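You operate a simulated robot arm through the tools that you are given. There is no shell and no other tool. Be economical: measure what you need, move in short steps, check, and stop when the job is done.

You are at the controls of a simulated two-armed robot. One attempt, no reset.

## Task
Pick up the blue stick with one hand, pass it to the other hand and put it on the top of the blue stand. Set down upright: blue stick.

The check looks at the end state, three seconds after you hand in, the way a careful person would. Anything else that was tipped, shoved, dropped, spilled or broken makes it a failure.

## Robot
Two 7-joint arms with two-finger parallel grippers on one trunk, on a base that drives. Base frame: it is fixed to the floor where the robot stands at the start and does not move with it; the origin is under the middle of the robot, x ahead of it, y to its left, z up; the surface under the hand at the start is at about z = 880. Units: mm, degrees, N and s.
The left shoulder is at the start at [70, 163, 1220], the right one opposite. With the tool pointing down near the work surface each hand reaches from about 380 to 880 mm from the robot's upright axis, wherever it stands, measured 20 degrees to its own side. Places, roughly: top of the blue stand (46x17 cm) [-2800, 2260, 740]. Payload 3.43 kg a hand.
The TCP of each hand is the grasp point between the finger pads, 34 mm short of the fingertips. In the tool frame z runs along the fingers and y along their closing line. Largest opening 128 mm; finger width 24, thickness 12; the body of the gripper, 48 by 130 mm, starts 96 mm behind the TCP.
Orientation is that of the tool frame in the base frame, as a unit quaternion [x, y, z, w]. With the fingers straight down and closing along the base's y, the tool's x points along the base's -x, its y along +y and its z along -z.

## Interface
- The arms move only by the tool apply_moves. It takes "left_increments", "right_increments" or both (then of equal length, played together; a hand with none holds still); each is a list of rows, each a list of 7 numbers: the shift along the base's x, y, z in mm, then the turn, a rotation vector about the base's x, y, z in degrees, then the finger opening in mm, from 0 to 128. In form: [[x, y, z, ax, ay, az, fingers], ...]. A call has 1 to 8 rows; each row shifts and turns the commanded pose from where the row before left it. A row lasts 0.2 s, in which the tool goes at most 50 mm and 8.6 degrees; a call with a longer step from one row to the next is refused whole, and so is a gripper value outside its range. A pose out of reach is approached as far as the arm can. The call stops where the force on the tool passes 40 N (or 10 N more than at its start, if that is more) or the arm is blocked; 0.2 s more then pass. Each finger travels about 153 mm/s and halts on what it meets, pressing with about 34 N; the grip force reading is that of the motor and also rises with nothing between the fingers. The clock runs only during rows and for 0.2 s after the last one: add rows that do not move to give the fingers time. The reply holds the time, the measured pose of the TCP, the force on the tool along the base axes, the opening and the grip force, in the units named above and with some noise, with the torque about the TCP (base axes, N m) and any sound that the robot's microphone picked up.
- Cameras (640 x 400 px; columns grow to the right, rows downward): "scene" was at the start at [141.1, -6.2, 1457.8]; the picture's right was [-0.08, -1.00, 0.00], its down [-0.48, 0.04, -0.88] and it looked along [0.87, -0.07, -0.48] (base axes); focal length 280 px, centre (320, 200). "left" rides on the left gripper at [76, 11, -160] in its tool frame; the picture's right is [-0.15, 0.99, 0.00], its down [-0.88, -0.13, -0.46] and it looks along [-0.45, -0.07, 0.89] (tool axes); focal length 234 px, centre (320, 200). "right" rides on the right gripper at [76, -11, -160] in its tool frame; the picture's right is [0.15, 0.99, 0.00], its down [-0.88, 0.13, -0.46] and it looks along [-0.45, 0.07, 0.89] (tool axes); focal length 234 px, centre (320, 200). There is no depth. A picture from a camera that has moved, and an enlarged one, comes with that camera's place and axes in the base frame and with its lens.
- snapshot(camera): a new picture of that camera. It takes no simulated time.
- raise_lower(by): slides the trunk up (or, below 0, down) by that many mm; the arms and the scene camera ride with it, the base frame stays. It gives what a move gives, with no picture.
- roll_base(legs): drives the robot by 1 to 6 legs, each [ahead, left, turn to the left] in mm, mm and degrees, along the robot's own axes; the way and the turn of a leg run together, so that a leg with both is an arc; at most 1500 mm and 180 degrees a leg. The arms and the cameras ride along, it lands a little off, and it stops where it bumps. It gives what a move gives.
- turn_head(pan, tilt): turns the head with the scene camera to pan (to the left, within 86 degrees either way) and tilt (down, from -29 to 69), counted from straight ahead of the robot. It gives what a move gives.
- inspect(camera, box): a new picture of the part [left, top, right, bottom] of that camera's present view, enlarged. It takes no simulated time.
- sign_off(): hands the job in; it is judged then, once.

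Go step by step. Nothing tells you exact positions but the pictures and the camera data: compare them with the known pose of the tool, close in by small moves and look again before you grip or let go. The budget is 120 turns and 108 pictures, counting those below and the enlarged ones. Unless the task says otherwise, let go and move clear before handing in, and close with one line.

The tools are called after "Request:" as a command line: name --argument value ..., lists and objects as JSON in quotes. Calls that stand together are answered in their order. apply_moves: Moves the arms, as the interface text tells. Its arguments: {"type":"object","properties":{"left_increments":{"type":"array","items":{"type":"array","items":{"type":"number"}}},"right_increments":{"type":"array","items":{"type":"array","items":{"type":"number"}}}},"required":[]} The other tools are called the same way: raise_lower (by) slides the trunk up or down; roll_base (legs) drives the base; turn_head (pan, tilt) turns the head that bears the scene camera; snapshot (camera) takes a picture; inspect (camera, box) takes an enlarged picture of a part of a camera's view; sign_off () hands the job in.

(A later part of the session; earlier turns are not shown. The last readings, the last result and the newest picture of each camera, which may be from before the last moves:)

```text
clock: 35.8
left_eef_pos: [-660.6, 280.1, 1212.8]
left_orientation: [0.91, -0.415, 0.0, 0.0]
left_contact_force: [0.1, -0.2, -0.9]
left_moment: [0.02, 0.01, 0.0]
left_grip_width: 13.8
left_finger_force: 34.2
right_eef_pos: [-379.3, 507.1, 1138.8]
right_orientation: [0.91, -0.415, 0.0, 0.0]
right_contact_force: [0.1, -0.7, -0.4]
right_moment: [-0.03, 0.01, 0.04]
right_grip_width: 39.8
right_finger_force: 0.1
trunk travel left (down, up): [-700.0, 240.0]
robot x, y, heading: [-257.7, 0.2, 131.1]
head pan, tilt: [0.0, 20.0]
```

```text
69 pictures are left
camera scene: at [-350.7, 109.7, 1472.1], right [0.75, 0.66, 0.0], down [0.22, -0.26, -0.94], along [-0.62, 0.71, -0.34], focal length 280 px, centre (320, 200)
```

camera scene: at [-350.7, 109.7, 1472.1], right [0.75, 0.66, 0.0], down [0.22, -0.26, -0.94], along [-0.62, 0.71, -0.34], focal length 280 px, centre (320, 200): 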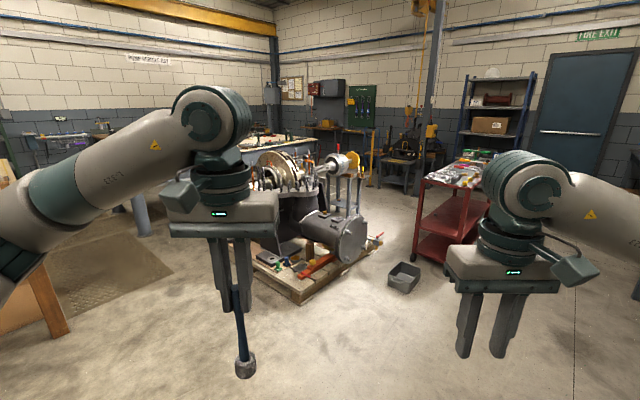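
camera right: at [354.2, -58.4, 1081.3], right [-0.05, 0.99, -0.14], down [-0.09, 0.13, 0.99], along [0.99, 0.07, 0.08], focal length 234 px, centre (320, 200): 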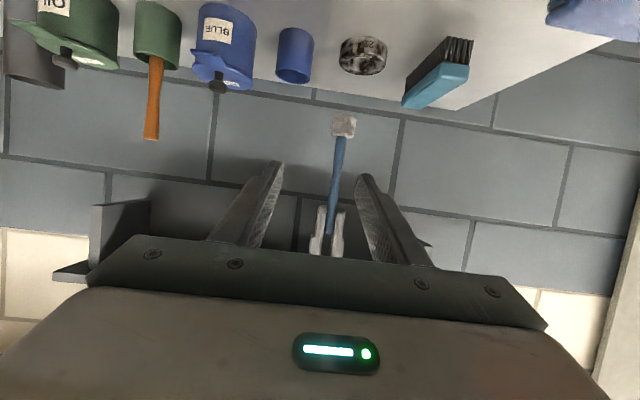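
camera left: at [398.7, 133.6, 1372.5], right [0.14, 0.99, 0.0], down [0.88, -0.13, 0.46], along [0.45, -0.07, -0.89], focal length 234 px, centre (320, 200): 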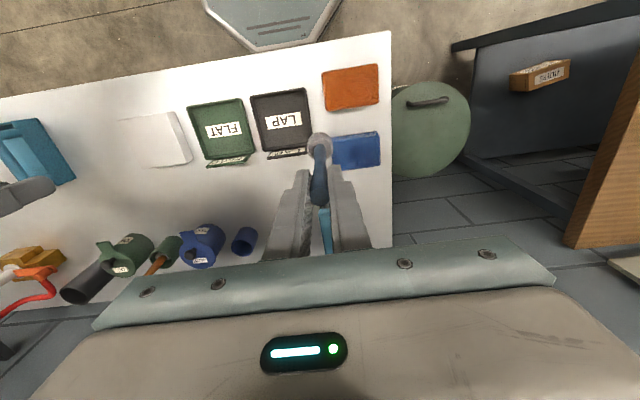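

Projecting the stand's given coordinates lands near pixel (284, 165), in the machine cluster. I'll zoom there.

Request:
inspect --camera "scene" --box '[220, 110, 420, 235]'

```text
3.20 times, centred on (320, 172) of scene
camera zoom: at [-350.7, 109.7, 1472.1], right [0.75, 0.66, 0.0], down [0.22, -0.26, -0.94], along [-0.62, 0.71, -0.34], focal length 896 px, centre (320, 288)
```

zoom: 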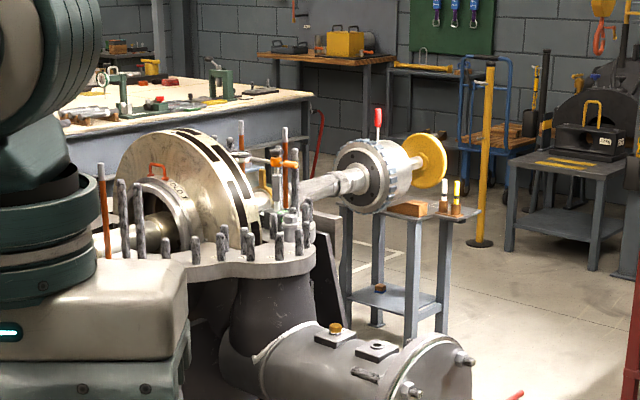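

The pump on its pallet hides the stand's stated location, so I'll look left along the corridor past the pallet.

Request:
turn_head --pan 55 --tilt 20

Request:
snapshot --camera "scene"

Request:
turn_head --pan -40 --tilt 20

Request:
snapshot --camera "scene"

```text
clock: 37.1
left_eef_pos: [-660.6, 280.8, 1213.2]
left_orientation: [0.91, -0.415, 0.001, 0.001]
left_contact_force: [0.3, -0.2, -0.4]
left_moment: [0.0, 0.03, -0.03]
left_grip_width: 13.6
left_finger_force: 34.1
right_eef_pos: [-378.5, 506.7, 1140.4]
right_orientation: [0.91, -0.415, -0.001, 0.0]
right_contact_force: [0.7, -0.6, 0.4]
right_moment: [0.0, 0.0, -0.03]
right_grip_width: 40.1
right_finger_force: 0.1
trunk travel left (down, up): [-700.0, 240.0]
robot x, y, heading: [-256.0, -2.9, 130.8]
head pan, tilt: [55.0, 20.0]
```

```text
67 pictures are left
camera scene: at [-382.3, 29.9, 1472.1], right [-0.1, 0.99, 0.0], down [0.34, 0.03, -0.94], along [-0.93, -0.1, -0.34], focal length 280 px, centre (320, 200)
```

scene: 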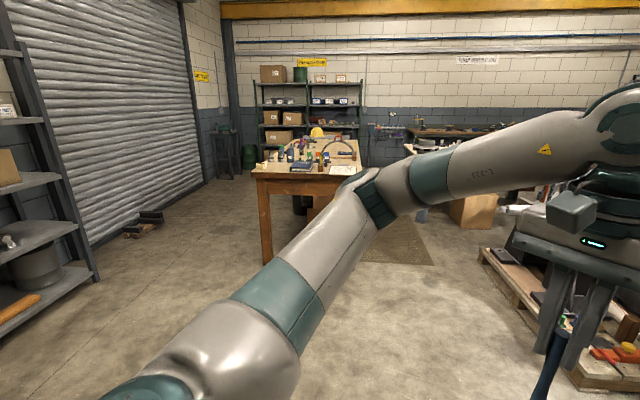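

```text
clock: 38.8
left_eef_pos: [-659.7, 280.9, 1212.8]
left_orientation: [0.91, -0.414, 0.0, 0.0]
left_contact_force: [0.0, -1.0, -0.5]
left_moment: [0.02, -0.01, 0.02]
left_grip_width: 13.7
left_finger_force: 35.1
right_eef_pos: [-379.6, 507.3, 1140.1]
right_orientation: [0.91, -0.416, 0.0, 0.0]
right_contact_force: [0.0, -0.2, -0.2]
right_moment: [-0.01, -0.01, 0.02]
right_grip_width: 39.8
right_finger_force: 0.0
trunk travel left (down, up): [-700.0, 240.0]
robot x, y, heading: [-258.3, -0.2, 131.0]
head pan, tilt: [-40.0, 20.0]
```

```text
66 pictures are left
camera scene: at [-291.2, 132.5, 1472.1], right [1.0, 0.02, 0.0], down [0.01, -0.34, -0.94], along [-0.02, 0.94, -0.34], focal length 280 px, centre (320, 200)
```

scene: 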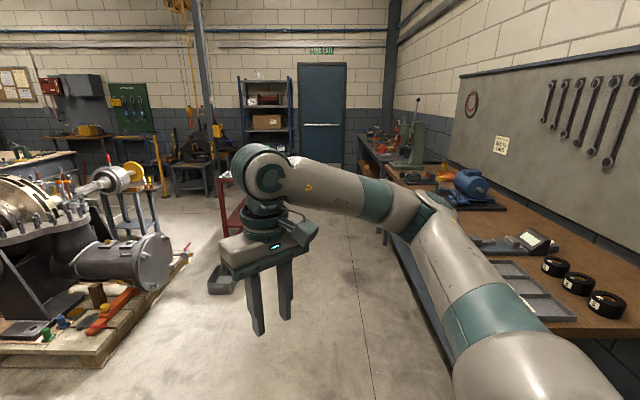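

The corridor to the left of the pallet looks passable, and there is a blue-grey stand behind the motor. I'll drive forward a bit and raise the trunk to see over the pump.

Request:
roll_base --legs '[[700, 0, 0]]'

Request:
raise_lower --by 235

Request:
turn_head --pan 0 --tilt 25

Request:
snapshot --camera "scene"

```text
clock: 42.6
left_eef_pos: [-1103.2, 822.6, 1212.2]
left_orientation: [0.904, -0.427, 0.001, 0.0]
left_contact_force: [0.0, 0.9, -0.9]
left_moment: [0.01, -0.04, 0.0]
left_grip_width: 13.6
left_finger_force: 33.8
right_eef_pos: [-817.2, 1041.7, 1139.9]
right_orientation: [0.904, -0.427, 0.0, 0.0]
right_contact_force: [0.4, 0.2, -0.1]
right_moment: [-0.02, 0.01, 0.02]
right_grip_width: 40.0
right_finger_force: 0.1
trunk travel left (down, up): [-700.0, 240.0]
robot x, y, heading: [-708.5, 530.0, 129.6]
head pan, tilt: [-40.0, 20.0]
```

```text
clock: 45.1
left_eef_pos: [-1103.0, 824.0, 1447.7]
left_orientation: [0.905, -0.426, 0.001, 0.0]
left_contact_force: [0.7, 0.4, -1.2]
left_moment: [0.0, 0.02, 0.02]
left_grip_width: 14.0
left_finger_force: 33.5
right_eef_pos: [-817.1, 1042.4, 1375.1]
right_orientation: [0.904, -0.427, -0.001, 0.0]
right_contact_force: [-0.2, 0.1, -0.1]
right_moment: [0.01, -0.04, 0.01]
right_grip_width: 40.1
right_finger_force: 0.1
trunk travel left (down, up): [-935.0, 5.0]
robot x, y, heading: [-708.0, 535.0, 129.8]
head pan, tilt: [-40.0, 20.0]
```

```text
clock: 46.1
left_eef_pos: [-1103.1, 822.2, 1447.8]
left_orientation: [0.905, -0.426, 0.0, 0.0]
left_contact_force: [-0.9, -0.4, -0.6]
left_moment: [0.04, -0.03, 0.02]
left_grip_width: 14.0
left_finger_force: 33.7
right_eef_pos: [-817.4, 1042.0, 1374.5]
right_orientation: [0.904, -0.427, -0.001, 0.0]
right_contact_force: [-0.3, 0.7, 0.8]
right_moment: [0.0, 0.01, 0.01]
right_grip_width: 39.9
right_finger_force: 0.1
trunk travel left (down, up): [-935.0, 5.0]
robot x, y, heading: [-708.6, 531.3, 129.6]
head pan, tilt: [0.0, 25.0]
```

```text
65 pictures are left
camera scene: at [-798.1, 643.7, 1699.1], right [0.77, 0.64, 0.0], down [0.27, -0.33, -0.91], along [-0.58, 0.7, -0.42], focal length 280 px, centre (320, 200)
```

scene: 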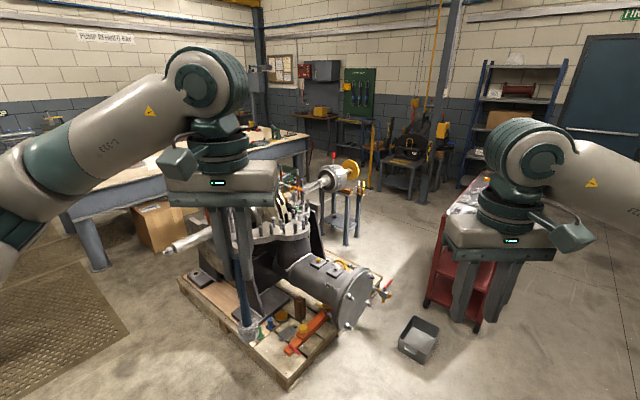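

There may be a second blue stand hidden behind the pump. I'll shift sideways to the left to get another viewing angle.

Request:
roll_base --legs '[[0, 800, -15]]'

Request:
snapshot --camera "scene"

```text
clock: 50.4
left_eef_pos: [-1687.9, 481.2, 1448.8]
left_orientation: [0.848, -0.53, 0.0, 0.001]
left_contact_force: [-0.3, 0.4, -0.5]
left_moment: [-0.07, 0.03, 0.03]
left_grip_width: 13.7
left_finger_force: 34.2
right_eef_pos: [-1357.8, 626.8, 1374.1]
right_orientation: [0.848, -0.53, -0.001, 0.0]
right_contact_force: [-0.6, -0.6, 0.3]
right_moment: [-0.02, 0.02, 0.01]
right_grip_width: 40.1
right_finger_force: 0.0
trunk travel left (down, up): [-935.0, 5.0]
robot x, y, heading: [-1369.3, 102.2, 115.7]
head pan, tilt: [0.0, 25.0]
```

```text
64 pictures are left
camera scene: at [-1433.2, 235.4, 1699.0], right [0.9, 0.44, 0.0], down [0.18, -0.38, -0.91], along [-0.4, 0.82, -0.42], focal length 280 px, centre (320, 200)
```

scene: 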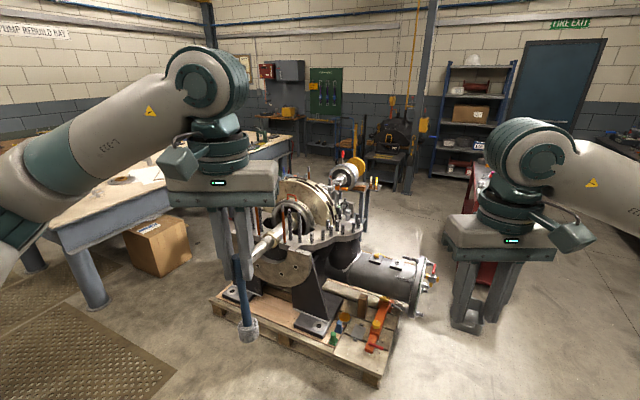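

Let me zoom in on the coupling and stand area from here.

Request:
inspect --camera "scene" --box '[240, 130, 420, 250]'

```text
3.33 times, centred on (330, 190) of scene
camera zoom: at [-1433.2, 235.4, 1699.0], right [0.9, 0.44, 0.0], down [0.18, -0.38, -0.91], along [-0.4, 0.82, -0.42], focal length 933 px, centre (287, 233)
```

zoom: 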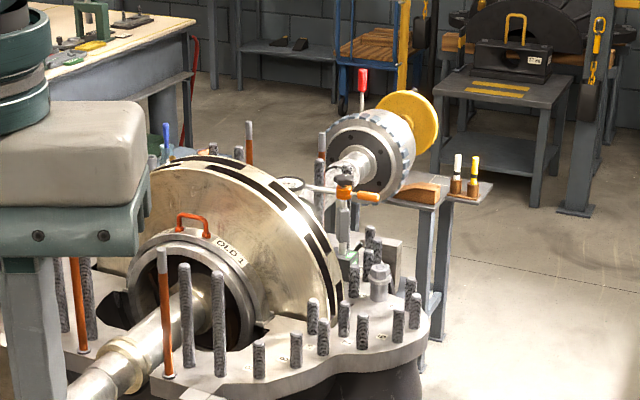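

A blue stick and cup peek out behind the impeller, exactly where the stand is predicted, so the stand is behind the pump. I'll move left for a clear view of it and of the access from that side.

Request:
roll_base --legs '[[560, 560, 0]]'

Request:
turn_head --pan 10 --tilt 30

Request:
snapshot --camera "scene"

Request:
snapshot --camera "left"

```text
clock: 54.7
left_eef_pos: [-2437.4, 756.1, 1448.3]
left_orientation: [0.847, -0.531, 0.0, 0.0]
left_contact_force: [0.0, 0.4, -1.2]
left_moment: [-0.03, -0.01, 0.0]
left_grip_width: 13.9
left_finger_force: 34.2
right_eef_pos: [-2107.1, 900.8, 1374.4]
right_orientation: [0.847, -0.532, -0.001, 0.001]
right_contact_force: [-0.3, 0.0, -0.5]
right_moment: [0.01, 0.0, -0.04]
right_grip_width: 39.7
right_finger_force: 0.1
trunk travel left (down, up): [-935.0, 5.0]
robot x, y, heading: [-2120.5, 380.9, 115.7]
head pan, tilt: [0.0, 25.0]
```

```text
clock: 55.4
left_eef_pos: [-2439.1, 756.9, 1447.0]
left_orientation: [0.847, -0.531, 0.0, 0.0]
left_contact_force: [0.2, -0.5, -0.7]
left_moment: [0.0, 0.0, 0.0]
left_grip_width: 13.9
left_finger_force: 33.9
right_eef_pos: [-2109.1, 901.6, 1374.2]
right_orientation: [0.847, -0.532, 0.001, 0.0]
right_contact_force: [-0.1, -0.2, 0.6]
right_moment: [0.02, 0.02, 0.03]
right_grip_width: 40.0
right_finger_force: 0.0
trunk travel left (down, up): [-935.0, 5.0]
robot x, y, heading: [-2123.8, 380.7, 115.9]
head pan, tilt: [10.0, 30.0]
```

```text
62 pictures are left
camera scene: at [-2198.5, 500.0, 1691.1], right [0.81, 0.58, 0.0], down [0.29, -0.41, -0.87], along [-0.51, 0.7, -0.5], focal length 280 px, centre (320, 200)
```

scene: 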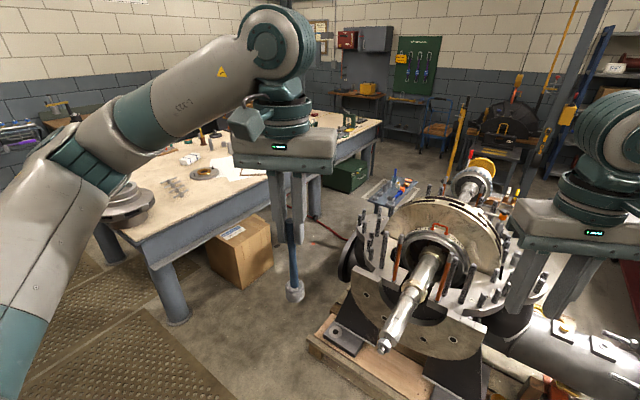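

```text
61 pictures are left
camera left: at [-2415.7, 683.7, 1607.3], right [-0.95, -0.3, 0.0], down [-0.27, 0.85, 0.46], along [-0.14, 0.43, -0.89], focal length 234 px, centre (320, 200)
```

left: 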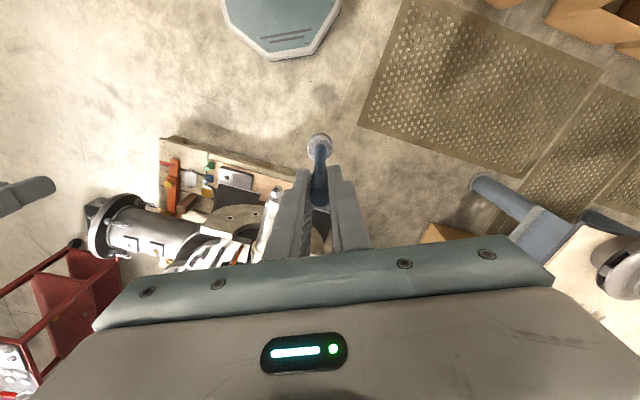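

Now the stand is visible just behind the pump, at about pixel (388, 190), with items on it. I'll zoom in.

Request:
inspect --camera "scene" --box '[300, 150, 460, 250]'

```text
4.00 times, centred on (380, 200) of scene
camera zoom: at [-2198.5, 500.0, 1691.1], right [0.81, 0.58, 0.0], down [0.29, -0.41, -0.87], along [-0.51, 0.7, -0.5], focal length 1120 px, centre (80, 200)
```

zoom: 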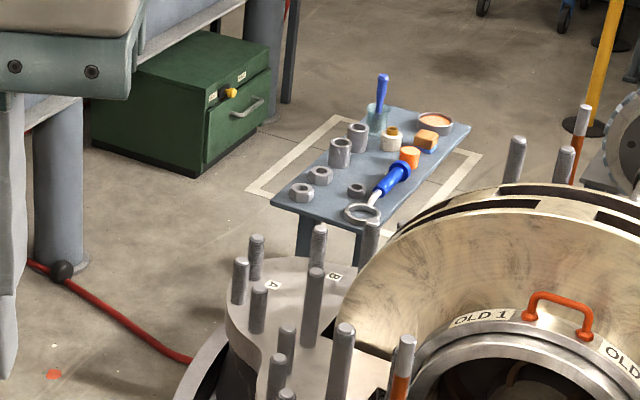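

The stand's top spans about x -2900..-2735, y 2020..2490, with small parts on it. The corridor between the table/box (x≈-3640) and the pallet (x≈-2905) is about 730 mm wide, against a base of about 550. I'll check the area to my left before driving.

Request:
turn_head --pan 70 --tilt 35

Request:
snapshot --camera "scene"

```text
clock: 56.7
left_eef_pos: [-2438.9, 756.0, 1448.7]
left_orientation: [0.847, -0.531, -0.001, 0.001]
left_contact_force: [-0.7, -0.3, -1.0]
left_moment: [0.0, -0.01, -0.01]
left_grip_width: 14.0
left_finger_force: 33.8
right_eef_pos: [-2110.4, 900.5, 1374.9]
right_orientation: [0.847, -0.532, 0.0, -0.001]
right_contact_force: [-0.3, 0.3, 0.5]
right_moment: [-0.01, -0.03, 0.02]
right_grip_width: 39.6
right_finger_force: 0.0
trunk travel left (down, up): [-935.0, 5.0]
robot x, y, heading: [-2123.8, 377.2, 115.9]
head pan, tilt: [70.0, 35.0]
```

```text
59 pictures are left
camera scene: at [-2233.4, 417.9, 1683.3], right [-0.1, 0.99, 0.0], down [0.57, 0.06, -0.82], along [-0.81, -0.08, -0.57], focal length 280 px, centre (320, 200)
```

scene: 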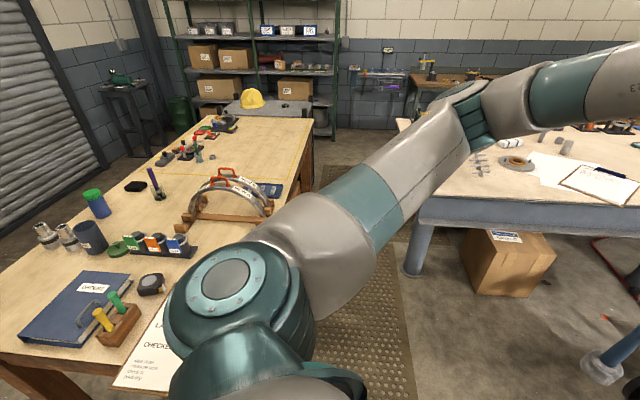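

The wooden table's edge is near y≈170, so I'll keep to the middle of the gap at y≈720 and drive to (-2900, 720).

Request:
roll_base --legs '[[645, 555, 0]]'

Request:
turn_head --pan -20 --tilt 45

Request:
snapshot --camera "scene"

Request:
snapshot --camera "left"

```text
clock: 61.3
left_eef_pos: [-3222.2, 1113.4, 1449.3]
left_orientation: [0.843, -0.537, -0.002, 0.0]
left_contact_force: [-0.3, -0.1, -0.4]
left_moment: [-0.01, 0.01, -0.05]
left_grip_width: 13.6
left_finger_force: 34.3
right_eef_pos: [-2889.7, 1254.6, 1375.6]
right_orientation: [0.843, -0.538, -0.001, 0.0]
right_contact_force: [-0.3, -0.3, -0.2]
right_moment: [0.01, 0.01, -0.01]
right_grip_width: 40.1
right_finger_force: 0.0
trunk travel left (down, up): [-935.0, 5.0]
robot x, y, heading: [-2912.4, 734.6, 115.0]
head pan, tilt: [70.0, 35.0]
```

```text
clock: 62.9
left_eef_pos: [-3242.6, 1104.4, 1445.7]
left_orientation: [0.843, -0.538, 0.002, -0.006]
left_contact_force: [0.5, 0.1, -0.6]
left_moment: [0.0, 0.02, 0.0]
left_grip_width: 14.0
left_finger_force: 33.9
right_eef_pos: [-2908.8, 1245.7, 1377.8]
right_orientation: [0.843, -0.538, 0.004, -0.007]
right_contact_force: [0.3, -0.5, 0.2]
right_moment: [0.02, 0.01, 0.0]
right_grip_width: 39.9
right_finger_force: 0.0
trunk travel left (down, up): [-935.0, 5.0]
robot x, y, heading: [-2917.8, 732.3, 115.0]
head pan, tilt: [-20.0, 45.0]
```

```text
58 pictures are left
camera scene: at [-2921.1, 871.7, 1670.4], right [1.0, 0.09, -0.01], down [0.05, -0.71, -0.7], along [-0.07, 0.7, -0.71], focal length 280 px, centre (320, 200)
```

scene: 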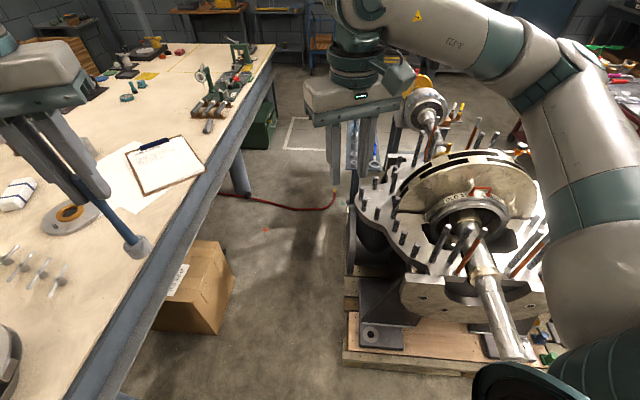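

```text
57 pictures are left
camera left: at [-3222.0, 1030.8, 1605.4], right [-0.96, -0.29, -0.01], down [-0.26, 0.85, 0.46], along [-0.12, 0.44, -0.89], focal length 234 px, centre (320, 200)
```

left: 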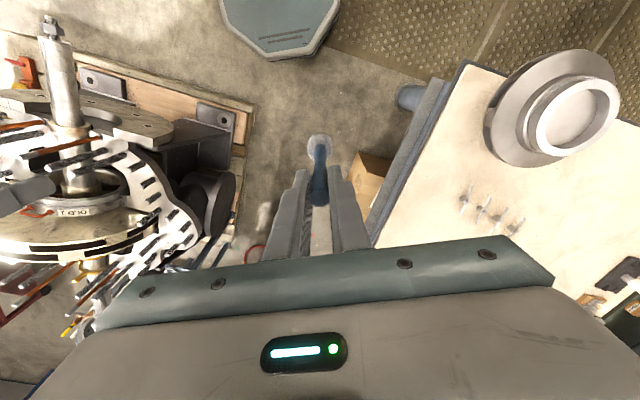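

The corridor runs from x≈-3530 (table) to x≈-2860 (pump). I'll face north, line up on x≈-3190 and creep in.

Request:
roll_base --legs '[[0, 0, -25], [0, 270, 0], [350, 0, 0]]'

Request:
turn_head --pan -15 --tilt 50

Request:
snapshot --camera "scene"

Request:
snapshot --camera "left"

Request:
snapshot --camera "right"

```text
clock: 68.0
left_eef_pos: [-3317.0, 1546.7, 1447.1]
left_orientation: [-0.703, 0.711, -0.003, 0.007]
left_contact_force: [0.5, -0.8, 0.0]
left_moment: [0.09, 0.01, 0.0]
left_grip_width: 13.8
left_finger_force: 34.5
right_eef_pos: [-2954.9, 1531.1, 1378.7]
right_orientation: [-0.703, 0.711, -0.004, 0.007]
right_contact_force: [0.6, -0.3, 0.1]
right_moment: [0.06, -0.02, -0.01]
right_grip_width: 39.9
right_finger_force: 0.0
trunk travel left (down, up): [-935.0, 5.0]
robot x, y, heading: [-3179.8, 1078.7, 89.6]
head pan, tilt: [-20.0, 45.0]
```

```text
clock: 68.6
left_eef_pos: [-3316.5, 1551.9, 1445.8]
left_orientation: [-0.703, 0.711, -0.004, 0.007]
left_contact_force: [0.6, -0.5, -0.4]
left_moment: [0.06, 0.0, -0.04]
left_grip_width: 13.8
left_finger_force: 34.2
right_eef_pos: [-2954.6, 1535.0, 1377.9]
right_orientation: [-0.703, 0.711, -0.005, 0.007]
right_contact_force: [1.0, -0.1, -0.1]
right_moment: [0.05, -0.02, -0.01]
right_grip_width: 39.6
right_finger_force: 0.0
trunk travel left (down, up): [-935.0, 5.0]
robot x, y, heading: [-3180.6, 1079.7, 89.4]
head pan, tilt: [-15.0, 50.0]
```

```text
56 pictures are left
camera scene: at [-3159.5, 1199.9, 1661.9], right [0.96, -0.27, 0.0], down [-0.21, -0.74, -0.64], along [0.17, 0.62, -0.76], focal length 280 px, centre (320, 200)
```

scene: 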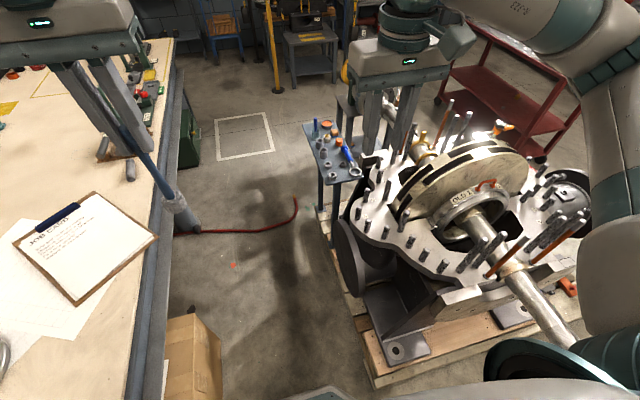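

```text
55 pictures are left
camera left: at [-3330.6, 1475.9, 1605.0], right [-0.99, 0.16, -0.01], down [0.13, 0.88, 0.46], along [0.08, 0.45, -0.89], focal length 234 px, centre (320, 200)
```

left: 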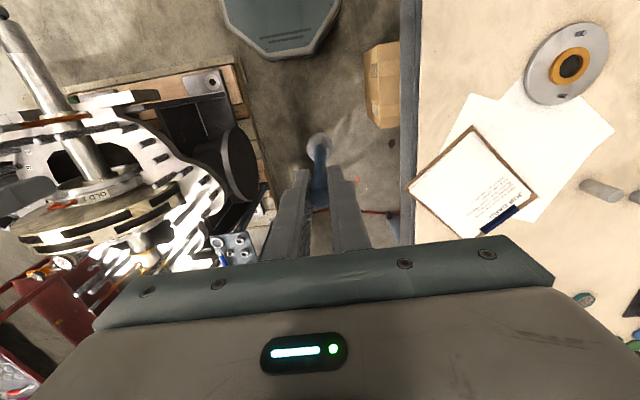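

```text
54 pictures are left
camera right: at [-2947.2, 1458.6, 1537.3], right [-0.99, -0.13, -0.02], down [-0.13, 0.88, 0.46], along [-0.05, 0.45, -0.89], focal length 234 px, centre (320, 200)
```

right: 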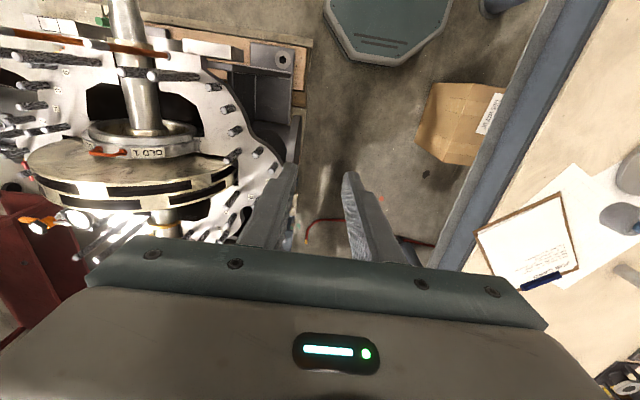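

There's clearance on both sides, so I'll advance about 380 mm farther and look down at the stand.

Request:
roll_base --legs '[[200, 0, 0], [180, 0, 0]]'

Request:
turn_head --pan -30 --tilt 50

Request:
snapshot --camera "scene"

```text
clock: 71.4
left_eef_pos: [-3316.2, 1932.8, 1446.0]
left_orientation: [-0.705, 0.709, -0.003, 0.008]
left_contact_force: [-0.8, -0.2, -0.9]
left_moment: [0.05, 0.01, 0.01]
left_grip_width: 14.0
left_finger_force: 33.9
right_eef_pos: [-2954.0, 1919.0, 1378.2]
right_orientation: [-0.704, 0.71, -0.004, 0.005]
right_contact_force: [-0.3, -1.1, 0.4]
right_moment: [0.04, -0.04, 0.02]
right_grip_width: 39.9
right_finger_force: 0.1
trunk travel left (down, up): [-935.0, 5.0]
robot x, y, heading: [-3175.4, 1461.6, 89.9]
head pan, tilt: [-15.0, 50.0]
```

```text
clock: 72.1
left_eef_pos: [-3315.6, 1935.9, 1445.4]
left_orientation: [-0.705, 0.709, -0.004, 0.005]
left_contact_force: [-0.8, 0.3, -1.2]
left_moment: [0.02, 0.01, 0.01]
left_grip_width: 13.9
left_finger_force: 34.1
right_eef_pos: [-2953.7, 1921.8, 1375.9]
right_orientation: [-0.705, 0.71, -0.005, 0.005]
right_contact_force: [0.7, 0.2, 0.4]
right_moment: [0.02, -0.02, -0.03]
right_grip_width: 40.0
right_finger_force: 0.1
trunk travel left (down, up): [-935.0, 5.0]
robot x, y, heading: [-3178.6, 1459.1, 89.6]
head pan, tilt: [-30.0, 50.0]
```

```text
53 pictures are left
camera scene: at [-3138.2, 1579.1, 1661.6], right [0.86, -0.5, 0.0], down [-0.39, -0.66, -0.64], along [0.32, 0.55, -0.77], focal length 280 px, centre (320, 200)
```

scene: 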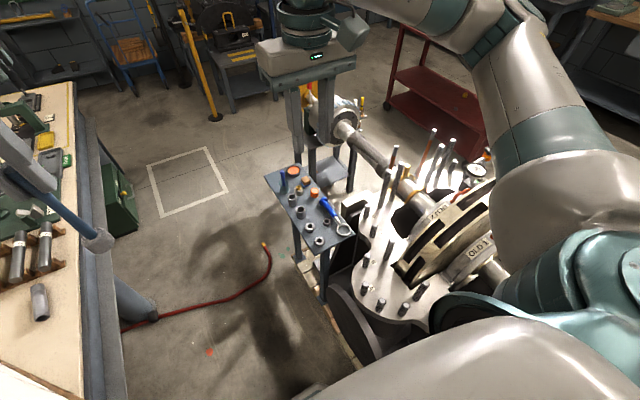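

The stand is now in front-right and unobstructed. I'll zoom in for the free space.

Request:
inspect --camera "scene" --box '[250, 150, 370, 260]'

```text
3.64 times, centred on (310, 205) of scene
camera zoom: at [-3138.2, 1579.1, 1661.6], right [0.86, -0.5, 0.0], down [-0.39, -0.66, -0.64], along [0.32, 0.55, -0.77], focal length 1018 px, centre (356, 182)
```

zoom: 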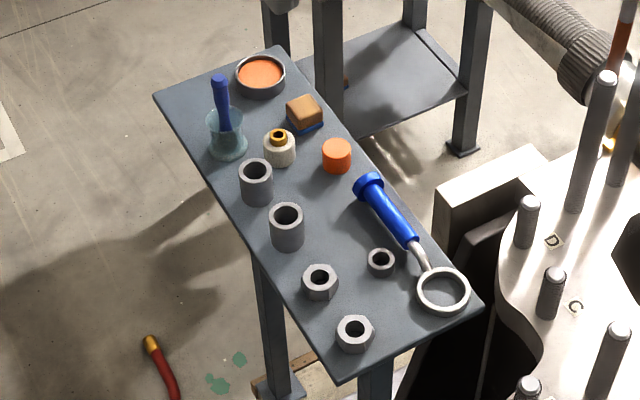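

A free spot lies between the tubes and the blue scraper handle, at about (-2792, 2214, 740). I'll move a bit closer and a touch left, then turn about 25° right so the target is dead ahead.

Request:
roll_base --legs '[[70, 25, 0], [70, 0, 0], [0, 0, -25]]'

Request:
apply_moves --right_increments '[[0, 0, 25, 0, 0, 0, 40], [0, 0, 25, 0, 0, 0, 40], [0, 0, 25, 0, 0, 0, 40], [0, 0, 25, 0, 0, 0, 40], [0, 0, 25, 0, 0, 0, 40], [0, 0, 25, 0, 0, 0, 40]]'

Request:
turn_head --pan 0 --tilt 45

Request:
snapshot --camera "scene"

Request:
snapshot --camera "right"

```text
clock: 75.0
left_eef_pos: [-3127.6, 2090.3, 1445.7]
left_orientation: [-0.536, 0.844, -0.005, 0.005]
left_contact_force: [-0.7, -0.1, -0.3]
left_moment: [0.02, -0.01, -0.06]
left_grip_width: 14.1
left_finger_force: 34.3
right_eef_pos: [-2806.1, 1926.9, 1377.5]
right_orientation: [-0.536, 0.844, -0.005, 0.004]
right_contact_force: [-0.1, -1.2, 0.6]
right_moment: [0.04, -0.02, 0.04]
right_grip_width: 39.8
right_finger_force: 0.0
trunk travel left (down, up): [-935.0, 5.0]
robot x, y, heading: [-3198.3, 1603.5, 64.8]
head pan, tilt: [-30.0, 50.0]
```

```text
clock: 76.5
left_eef_pos: [-3127.3, 2091.6, 1444.6]
left_orientation: [-0.537, 0.843, -0.005, 0.004]
left_contact_force: [-0.1, -1.4, -1.1]
left_moment: [0.03, 0.0, -0.03]
left_grip_width: 14.0
left_finger_force: 33.9
right_eef_pos: [-2805.4, 1925.7, 1525.8]
right_orientation: [-0.536, 0.844, -0.006, 0.004]
right_contact_force: [-0.1, -0.9, 0.3]
right_moment: [0.01, -0.04, 0.0]
right_grip_width: 39.9
right_finger_force: 0.1
trunk travel left (down, up): [-935.0, 5.0]
robot x, y, heading: [-3202.5, 1602.3, 64.6]
head pan, tilt: [-30.0, 50.0]
```

```text
clock: 77.4
left_eef_pos: [-3126.1, 2092.2, 1443.4]
left_orientation: [-0.536, 0.844, -0.006, 0.005]
left_contact_force: [-0.1, -0.7, -0.3]
left_moment: [0.0, -0.02, -0.02]
left_grip_width: 14.0
left_finger_force: 33.7
right_eef_pos: [-2803.5, 1927.7, 1523.5]
right_orientation: [-0.536, 0.844, -0.007, 0.004]
right_contact_force: [0.2, 0.1, -0.5]
right_moment: [0.01, 0.01, 0.0]
right_grip_width: 39.9
right_finger_force: 0.0
trunk travel left (down, up): [-935.0, 5.0]
robot x, y, heading: [-3197.5, 1602.7, 64.8]
head pan, tilt: [0.0, 45.0]
```

```text
51 pictures are left
camera scene: at [-3144.9, 1723.0, 1668.4], right [0.9, -0.43, 0.0], down [-0.3, -0.64, -0.71], along [0.3, 0.64, -0.71], focal length 280 px, centre (320, 200)
```

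scene: 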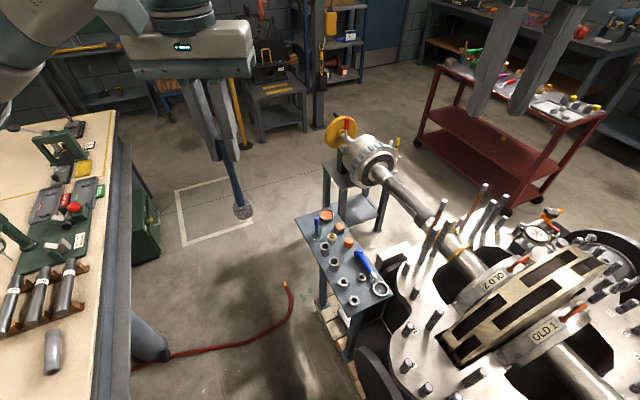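

```text
50 pictures are left
camera right: at [-2827.6, 1855.2, 1684.3], right [-0.96, 0.29, -0.01], down [0.25, 0.85, 0.45], along [0.14, 0.43, -0.89], focal length 234 px, centre (320, 200)
```

right: 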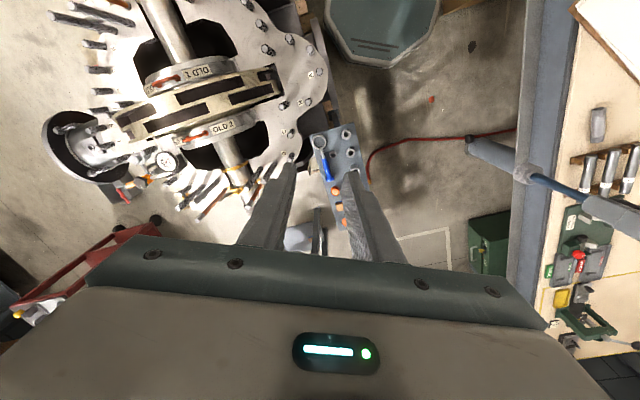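

The pose is good, with the target about 8° right of straight ahead at 730 mm. I'll lower the trunk 200 mm, with the right hand moved aside first.

Request:
apply_moves --right_increments '[[25, -20, 0, 0, 0, 0, 40], [25, -20, 0, 0, 0, 0, 40], [25, -20, 0, 0, 0, 0, 40]]'

Request:
raise_lower --by -200

Request:
apply_moves --left_increments '[[42, 15, 0, 0, 0, 0, 2], [42, 15, 0, 0, 0, 0, 2], [42, 15, 0, 0, 0, 0, 2], [42, 15, 0, 0, 0, 0, 2], [42, 15, 0, 0, 0, 0, 2], [42, 15, 0, 0, 0, 0, 2], [42, 16, 0, 0, 0, 0, 2], [40, 16, 0, 0, 0, 0, 2]]'

Request:
snapshot --camera "scene"

Request:
snapshot --camera "left"

```text
clock: 78.2
left_eef_pos: [-3126.4, 2091.7, 1444.4]
left_orientation: [-0.537, 0.844, -0.005, 0.005]
left_contact_force: [0.4, 0.2, -0.9]
left_moment: [0.03, -0.02, -0.03]
left_grip_width: 13.6
left_finger_force: 34.1
right_eef_pos: [-2730.3, 1864.5, 1525.1]
right_orientation: [-0.537, 0.844, -0.005, 0.004]
right_contact_force: [-0.3, 0.7, 0.0]
right_moment: [0.04, 0.01, 0.01]
right_grip_width: 40.1
right_finger_force: 0.1
trunk travel left (down, up): [-935.0, 5.0]
robot x, y, heading: [-3202.6, 1603.1, 64.9]
head pan, tilt: [0.0, 45.0]
```

```text
clock: 80.4
left_eef_pos: [-3127.3, 2091.7, 1244.5]
left_orientation: [-0.536, 0.844, -0.005, 0.004]
left_contact_force: [-0.1, -0.8, -0.6]
left_moment: [-0.03, 0.04, 0.02]
left_grip_width: 13.7
left_finger_force: 33.8
right_eef_pos: [-2730.3, 1865.3, 1324.1]
right_orientation: [-0.536, 0.844, -0.005, 0.004]
right_contact_force: [-0.2, 0.3, 0.4]
right_moment: [0.0, -0.01, 0.02]
right_grip_width: 39.8
right_finger_force: 0.2
trunk travel left (down, up): [-735.0, 205.0]
robot x, y, heading: [-3202.3, 1604.7, 64.8]
head pan, tilt: [0.0, 45.0]
```

```text
clock: 82.2
left_eef_pos: [-2793.4, 2204.0, 1244.8]
left_orientation: [-0.533, 0.846, 0.002, 0.006]
left_contact_force: [-3.7, 4.4, 0.2]
left_moment: [-0.5, -0.43, 0.01]
left_grip_width: 14.0
left_finger_force: 34.2
left hand out of reach, approached as far as the arm can: row 8
right_eef_pos: [-2724.2, 1858.8, 1324.8]
right_orientation: [-0.536, 0.844, 0.0, 0.003]
right_contact_force: [1.3, -1.9, 0.8]
right_moment: [0.17, 0.21, 0.0]
right_grip_width: 40.1
right_finger_force: 0.1
trunk travel left (down, up): [-735.0, 205.0]
robot x, y, heading: [-3199.2, 1603.4, 65.0]
head pan, tilt: [0.0, 45.0]
```

```text
49 pictures are left
camera scene: at [-3138.0, 1714.6, 1468.8], right [0.91, -0.42, -0.01], down [-0.3, -0.64, -0.71], along [0.3, 0.64, -0.71], focal length 280 px, centre (320, 200)
```

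scene: 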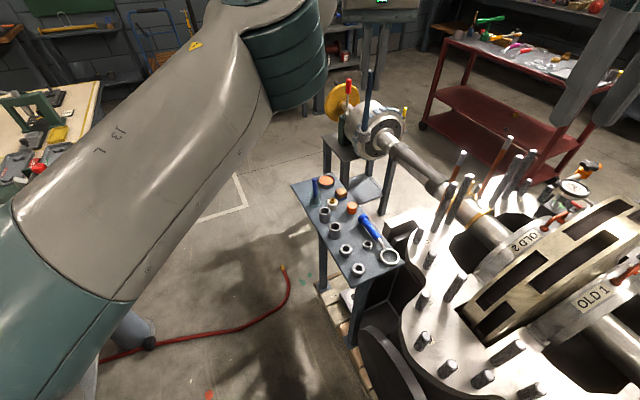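

```text
48 pictures are left
camera left: at [-2837.7, 2140.3, 1404.3], right [-0.83, 0.56, 0.0], down [0.49, 0.73, 0.46], along [0.26, 0.38, -0.89], focal length 234 px, centre (320, 200)
```

left: 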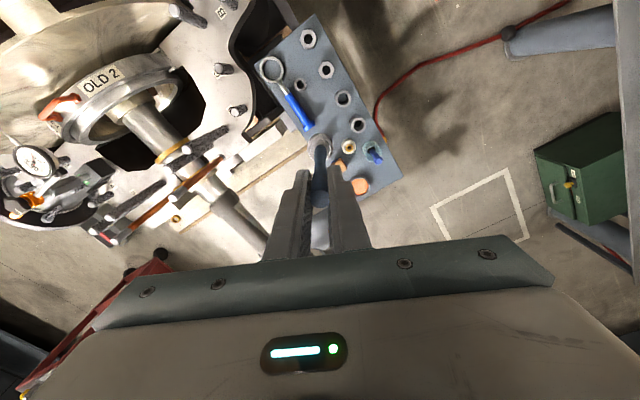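

The hand is over the stand. I'll zoom the wrist view to check the free spot, which projects to about (321, 115).

Request:
inspect --camera "left" --box '[240, 10, 420, 220]'

Request:
inspect --camera "scene" --box '[280, 60, 420, 300]'

```text
1.90 times, centred on (330, 115) of left
camera zoom: at [-2837.7, 2140.3, 1404.3], right [-0.83, 0.56, 0.0], down [0.49, 0.73, 0.46], along [0.26, 0.38, -0.89], focal length 446 px, centre (301, 362)
```

zoom: 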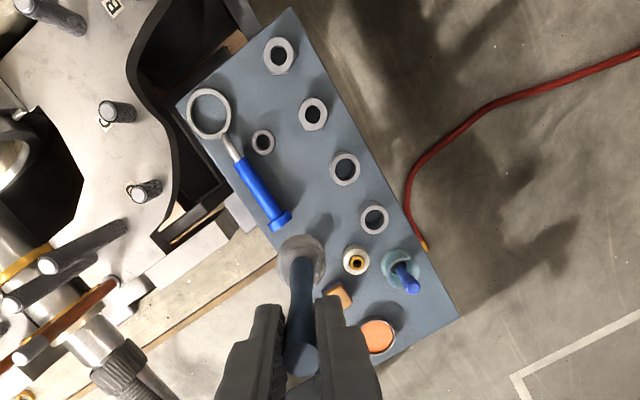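

```text
1.67 times, centred on (350, 180) of scene
camera zoom: at [-3138.0, 1714.6, 1468.8], right [0.91, -0.42, -0.01], down [-0.3, -0.64, -0.71], along [0.3, 0.64, -0.71], focal length 467 px, centre (270, 233)
```

zoom: 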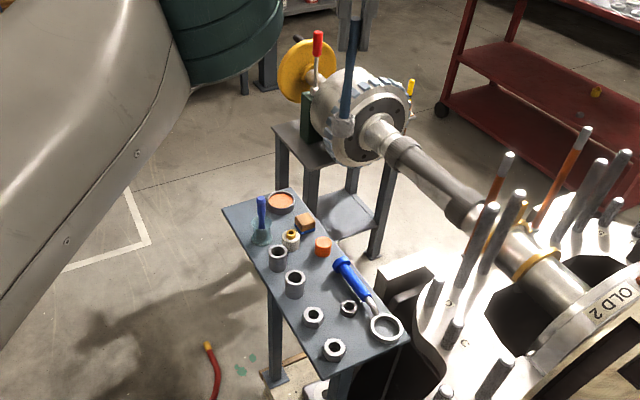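

The free patch is best at about (-2803, 2199), and the stick hangs plumb under the TCP. I'll shift there and lower partway.

Request:
apply_moves --left_increments '[[-5, -7, -25, 0, 0, 0, 2], [-5, -5, -35, 0, 0, 0, 2], [0, 0, -35, 0, 0, 0, 2], [0, 0, -35, 0, 0, 0, 2], [0, 0, -30, 0, 0, 0, 2], [0, 0, -20, 0, 0, 0, 2], [0, 0, 0, 0, 0, 0, 2]]'

Request:
snapshot --camera "left"

Request:
snapshot --camera "scene"

```text
clock: 83.8
left_eef_pos: [-2810.8, 2201.5, 1064.1]
left_orientation: [-0.537, 0.844, -0.005, 0.005]
left_contact_force: [-0.8, 0.6, -1.2]
left_moment: [-0.03, 0.03, 0.02]
left_grip_width: 13.6
left_finger_force: 34.0
right_eef_pos: [-2731.2, 1866.2, 1324.9]
right_orientation: [-0.536, 0.844, -0.006, 0.003]
right_contact_force: [0.9, -0.6, 0.4]
right_moment: [-0.02, 0.0, -0.02]
right_grip_width: 39.7
right_finger_force: 0.0
trunk travel left (down, up): [-735.0, 205.0]
robot x, y, heading: [-3200.5, 1602.3, 64.8]
head pan, tilt: [0.0, 45.0]
```

```text
45 pictures are left
camera left: at [-2853.5, 2138.9, 1222.9], right [-0.83, 0.55, -0.01], down [0.49, 0.74, 0.46], along [0.26, 0.38, -0.89], focal length 234 px, centre (320, 200)
```

left: 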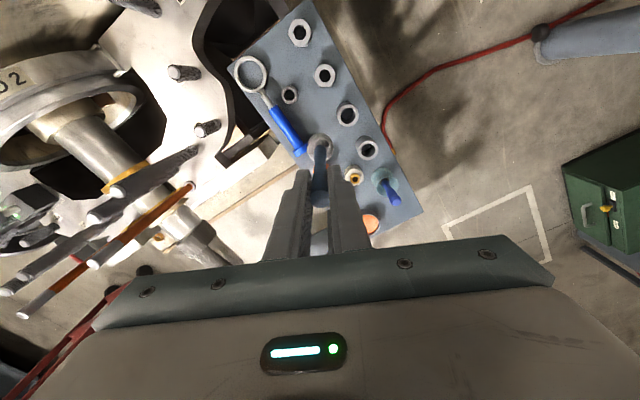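

```text
44 pictures are left
camera scene: at [-3145.3, 1722.5, 1468.5], right [0.91, -0.43, 0.0], down [-0.3, -0.64, -0.71], along [0.3, 0.64, -0.71], focal length 280 px, centre (320, 200)
```

scene: 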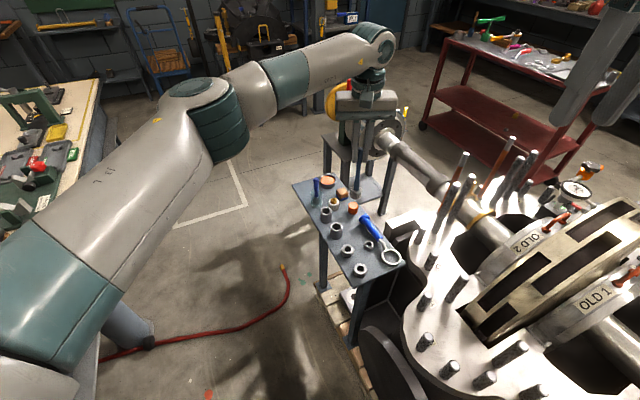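

Clear so far: the stick's bottom is about 160 mm above the stand. I'll zoom to refine the landing point.

Request:
inspect --camera "left" --box '[220, 0, 440, 240]'

Request:
inspect --camera "scene" --box '[280, 110, 420, 290]'

```text
1.67 times, centred on (330, 120) of left
camera zoom: at [-2853.5, 2138.9, 1222.9], right [-0.83, 0.55, -0.01], down [0.49, 0.74, 0.46], along [0.26, 0.38, -0.89], focal length 390 px, centre (303, 333)
```

zoom: 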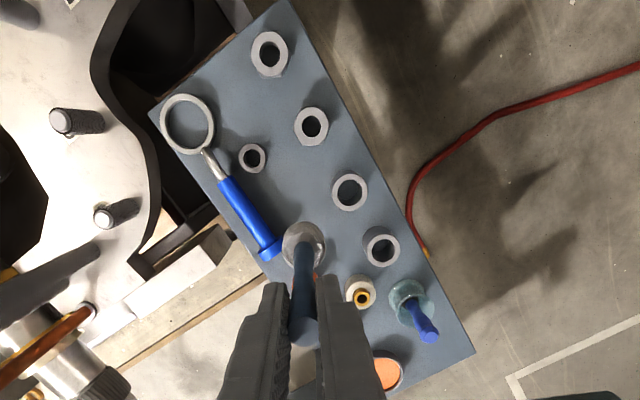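

```text
2.22 times, centred on (350, 200) of scene
camera zoom: at [-3145.3, 1722.5, 1468.5], right [0.91, -0.43, 0.0], down [-0.3, -0.64, -0.71], along [0.3, 0.64, -0.71], focal length 622 px, centre (253, 200)
```

zoom: 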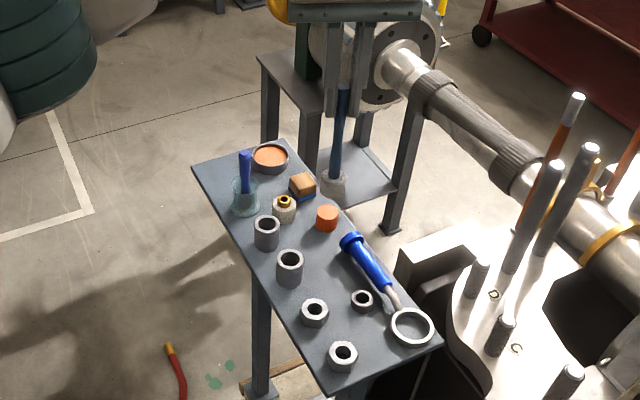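

From both views, landing at (-2801, 2193) leaves at least 15 mm margin on all sides. I'll shift (+10, -8) and lower to about 25 mm above the surface.

Request:
apply_moves --left_increments '[[5, -4, -20, 0, 0, 0, 2], [5, -4, -25, 0, 0, 0, 2], [0, 0, -25, 0, 0, 0, 2], [0, 0, -25, 0, 0, 0, 2], [0, 0, -20, 0, 0, 0, 2], [0, 0, -12, 0, 0, 0, 2], [0, 0, 0, 0, 0, 0, 2]]'

Request:
inspect --camera "left" --box '[220, 0, 440, 240]'

Request:
inspect --camera "scene" --box '[280, 110, 420, 290]'

```text
clock: 85.4
left_eef_pos: [-2801.9, 2190.0, 936.3]
left_orientation: [-0.537, 0.844, -0.006, 0.004]
left_contact_force: [0.1, 0.6, -1.1]
left_moment: [0.0, -0.01, -0.04]
left_grip_width: 13.9
left_finger_force: 34.3
right_eef_pos: [-2731.4, 1865.3, 1324.2]
right_orientation: [-0.536, 0.844, -0.006, 0.004]
right_contact_force: [-0.3, -0.5, -0.5]
right_moment: [-0.04, -0.01, 0.02]
right_grip_width: 39.8
right_finger_force: 0.0
trunk travel left (down, up): [-735.0, 205.0]
robot x, y, heading: [-3202.3, 1603.3, 65.0]
head pan, tilt: [0.0, 45.0]
```

```text
1.67 times, centred on (330, 120) of left
camera zoom: at [-2845.9, 2127.8, 1095.1], right [-0.83, 0.55, -0.01], down [0.49, 0.74, 0.46], along [0.26, 0.38, -0.89], focal length 390 px, centre (303, 333)
```

zoom: 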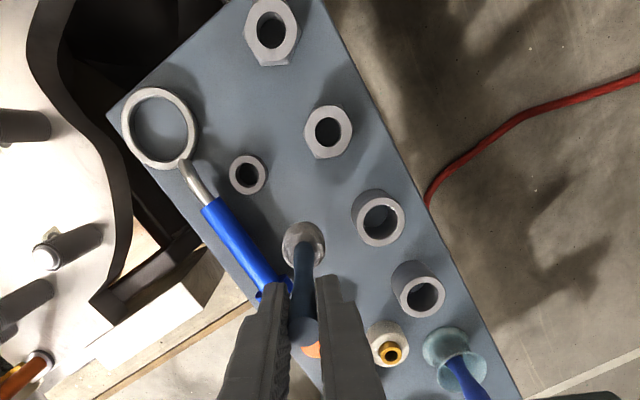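

```text
2.22 times, centred on (350, 200) of scene
camera zoom: at [-3145.1, 1722.5, 1468.5], right [0.91, -0.43, 0.0], down [-0.3, -0.64, -0.71], along [0.3, 0.64, -0.71], focal length 622 px, centre (253, 200)
```

zoom: 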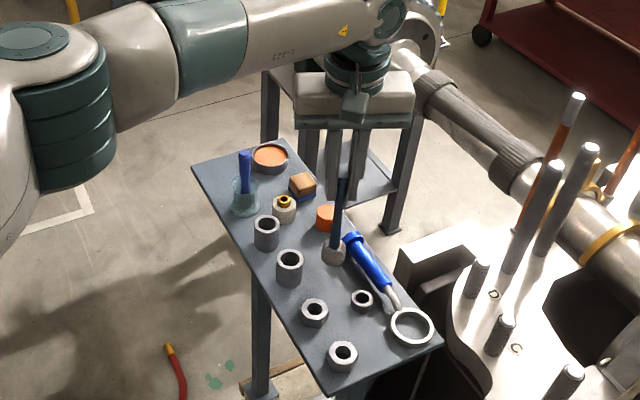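

The landing spot is clear. I'll correct the 0.8° tool tilt and lower in small steps while watching the force.

Request:
apply_moves --left_increments '[[0, 0, -8, 0.34, 0.75, 0, 2], [0, 0, -8, 0, 0, 0, 2], [0, 0, -6, 0, 0, 0, 2], [0, 0, 0, 0, 0, 0, 2]]'

Request:
inspect --camera "scene" --box '[300, 150, 370, 240]'

```text
clock: 86.4
left_eef_pos: [-2799.9, 2190.1, 912.5]
left_orientation: [-0.536, 0.844, 0.0, 0.0]
left_contact_force: [0.0, -0.5, -1.0]
left_moment: [0.01, -0.03, -0.01]
left_grip_width: 13.8
left_finger_force: 34.1
right_eef_pos: [-2731.8, 1866.4, 1325.8]
right_orientation: [-0.536, 0.844, -0.006, 0.004]
right_contact_force: [-0.5, 0.0, 0.3]
right_moment: [0.0, 0.03, 0.02]
right_grip_width: 40.1
right_finger_force: 0.0
trunk travel left (down, up): [-735.0, 205.0]
robot x, y, heading: [-3203.9, 1600.3, 65.0]
head pan, tilt: [0.0, 45.0]
```

```text
4.44 times, centred on (335, 195) of scene
camera zoom: at [-3145.1, 1722.5, 1468.5], right [0.91, -0.43, 0.0], down [-0.3, -0.64, -0.71], along [0.3, 0.64, -0.71], focal length 1244 px, centre (253, 222)
```

zoom: 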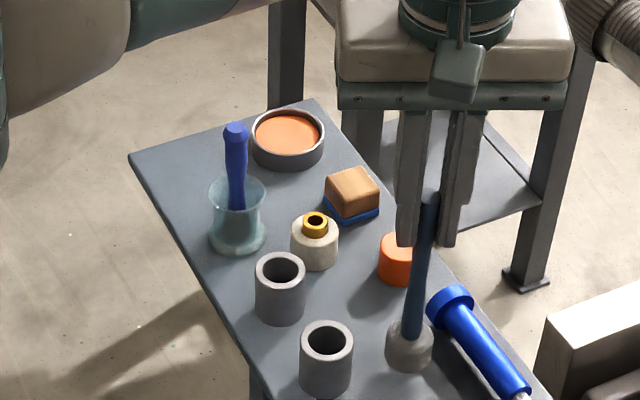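

About 5–8 mm remain, with no contact yet. I'll lower in 3 mm steps.

Request:
apply_moves --left_increments '[[0, 0, -3, 0, 0, 0, 2], [0, 0, -2, 0, 0, 0, 2], [0, 0, 0, 0, 0, 0, 2]]'

Request:
inspect --camera "left" --box '[260, 60, 400, 220]'

```text
clock: 87.2
left_eef_pos: [-2799.7, 2190.8, 908.6]
left_orientation: [-0.537, 0.844, 0.0, 0.001]
left_contact_force: [0.4, 0.5, -0.4]
left_moment: [0.03, -0.01, 0.0]
left_grip_width: 13.8
left_finger_force: 33.9
right_eef_pos: [-2730.8, 1866.0, 1323.9]
right_orientation: [-0.536, 0.844, -0.006, 0.003]
right_contact_force: [0.2, 0.1, -0.1]
right_moment: [-0.01, 0.0, -0.02]
right_grip_width: 39.8
right_finger_force: 0.1
trunk travel left (down, up): [-735.0, 205.0]
robot x, y, heading: [-3199.4, 1602.1, 64.8]
head pan, tilt: [0.0, 45.0]
```

```text
2.50 times, centred on (330, 140) of left
camera zoom: at [-2842.1, 2127.6, 1068.2], right [-0.83, 0.55, 0.0], down [0.49, 0.74, 0.46], along [0.25, 0.38, -0.89], focal length 585 px, centre (295, 350)
```

zoom: 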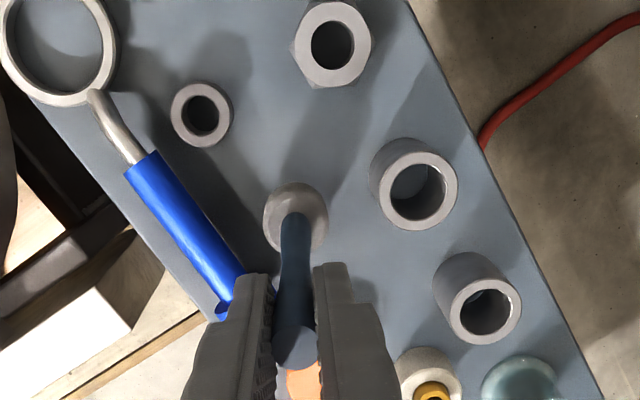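

Clearances look good on all sides and there's still no contact, so I'll keep lowering 2 mm at a time.

Request:
apply_moves --left_increments '[[0, 0, -2, 0, 0, 0, 2], [0, 0, -2, 0, 0, 0, 2], [0, 0, 0, 0, 0, 0, 2]]'

```text
clock: 88.0
left_eef_pos: [-2799.9, 2191.4, 905.5]
left_orientation: [-0.537, 0.844, 0.001, 0.001]
left_contact_force: [-0.8, -0.4, -0.6]
left_moment: [0.04, 0.0, -0.04]
left_grip_width: 13.8
left_finger_force: 33.7
right_eef_pos: [-2730.1, 1865.9, 1324.9]
right_orientation: [-0.535, 0.845, -0.007, 0.004]
right_contact_force: [0.2, 0.1, -0.2]
right_moment: [-0.01, -0.01, -0.01]
right_grip_width: 39.9
right_finger_force: 0.0
trunk travel left (down, up): [-735.0, 205.0]
robot x, y, heading: [-3200.8, 1600.3, 64.7]
head pan, tilt: [0.0, 45.0]
```

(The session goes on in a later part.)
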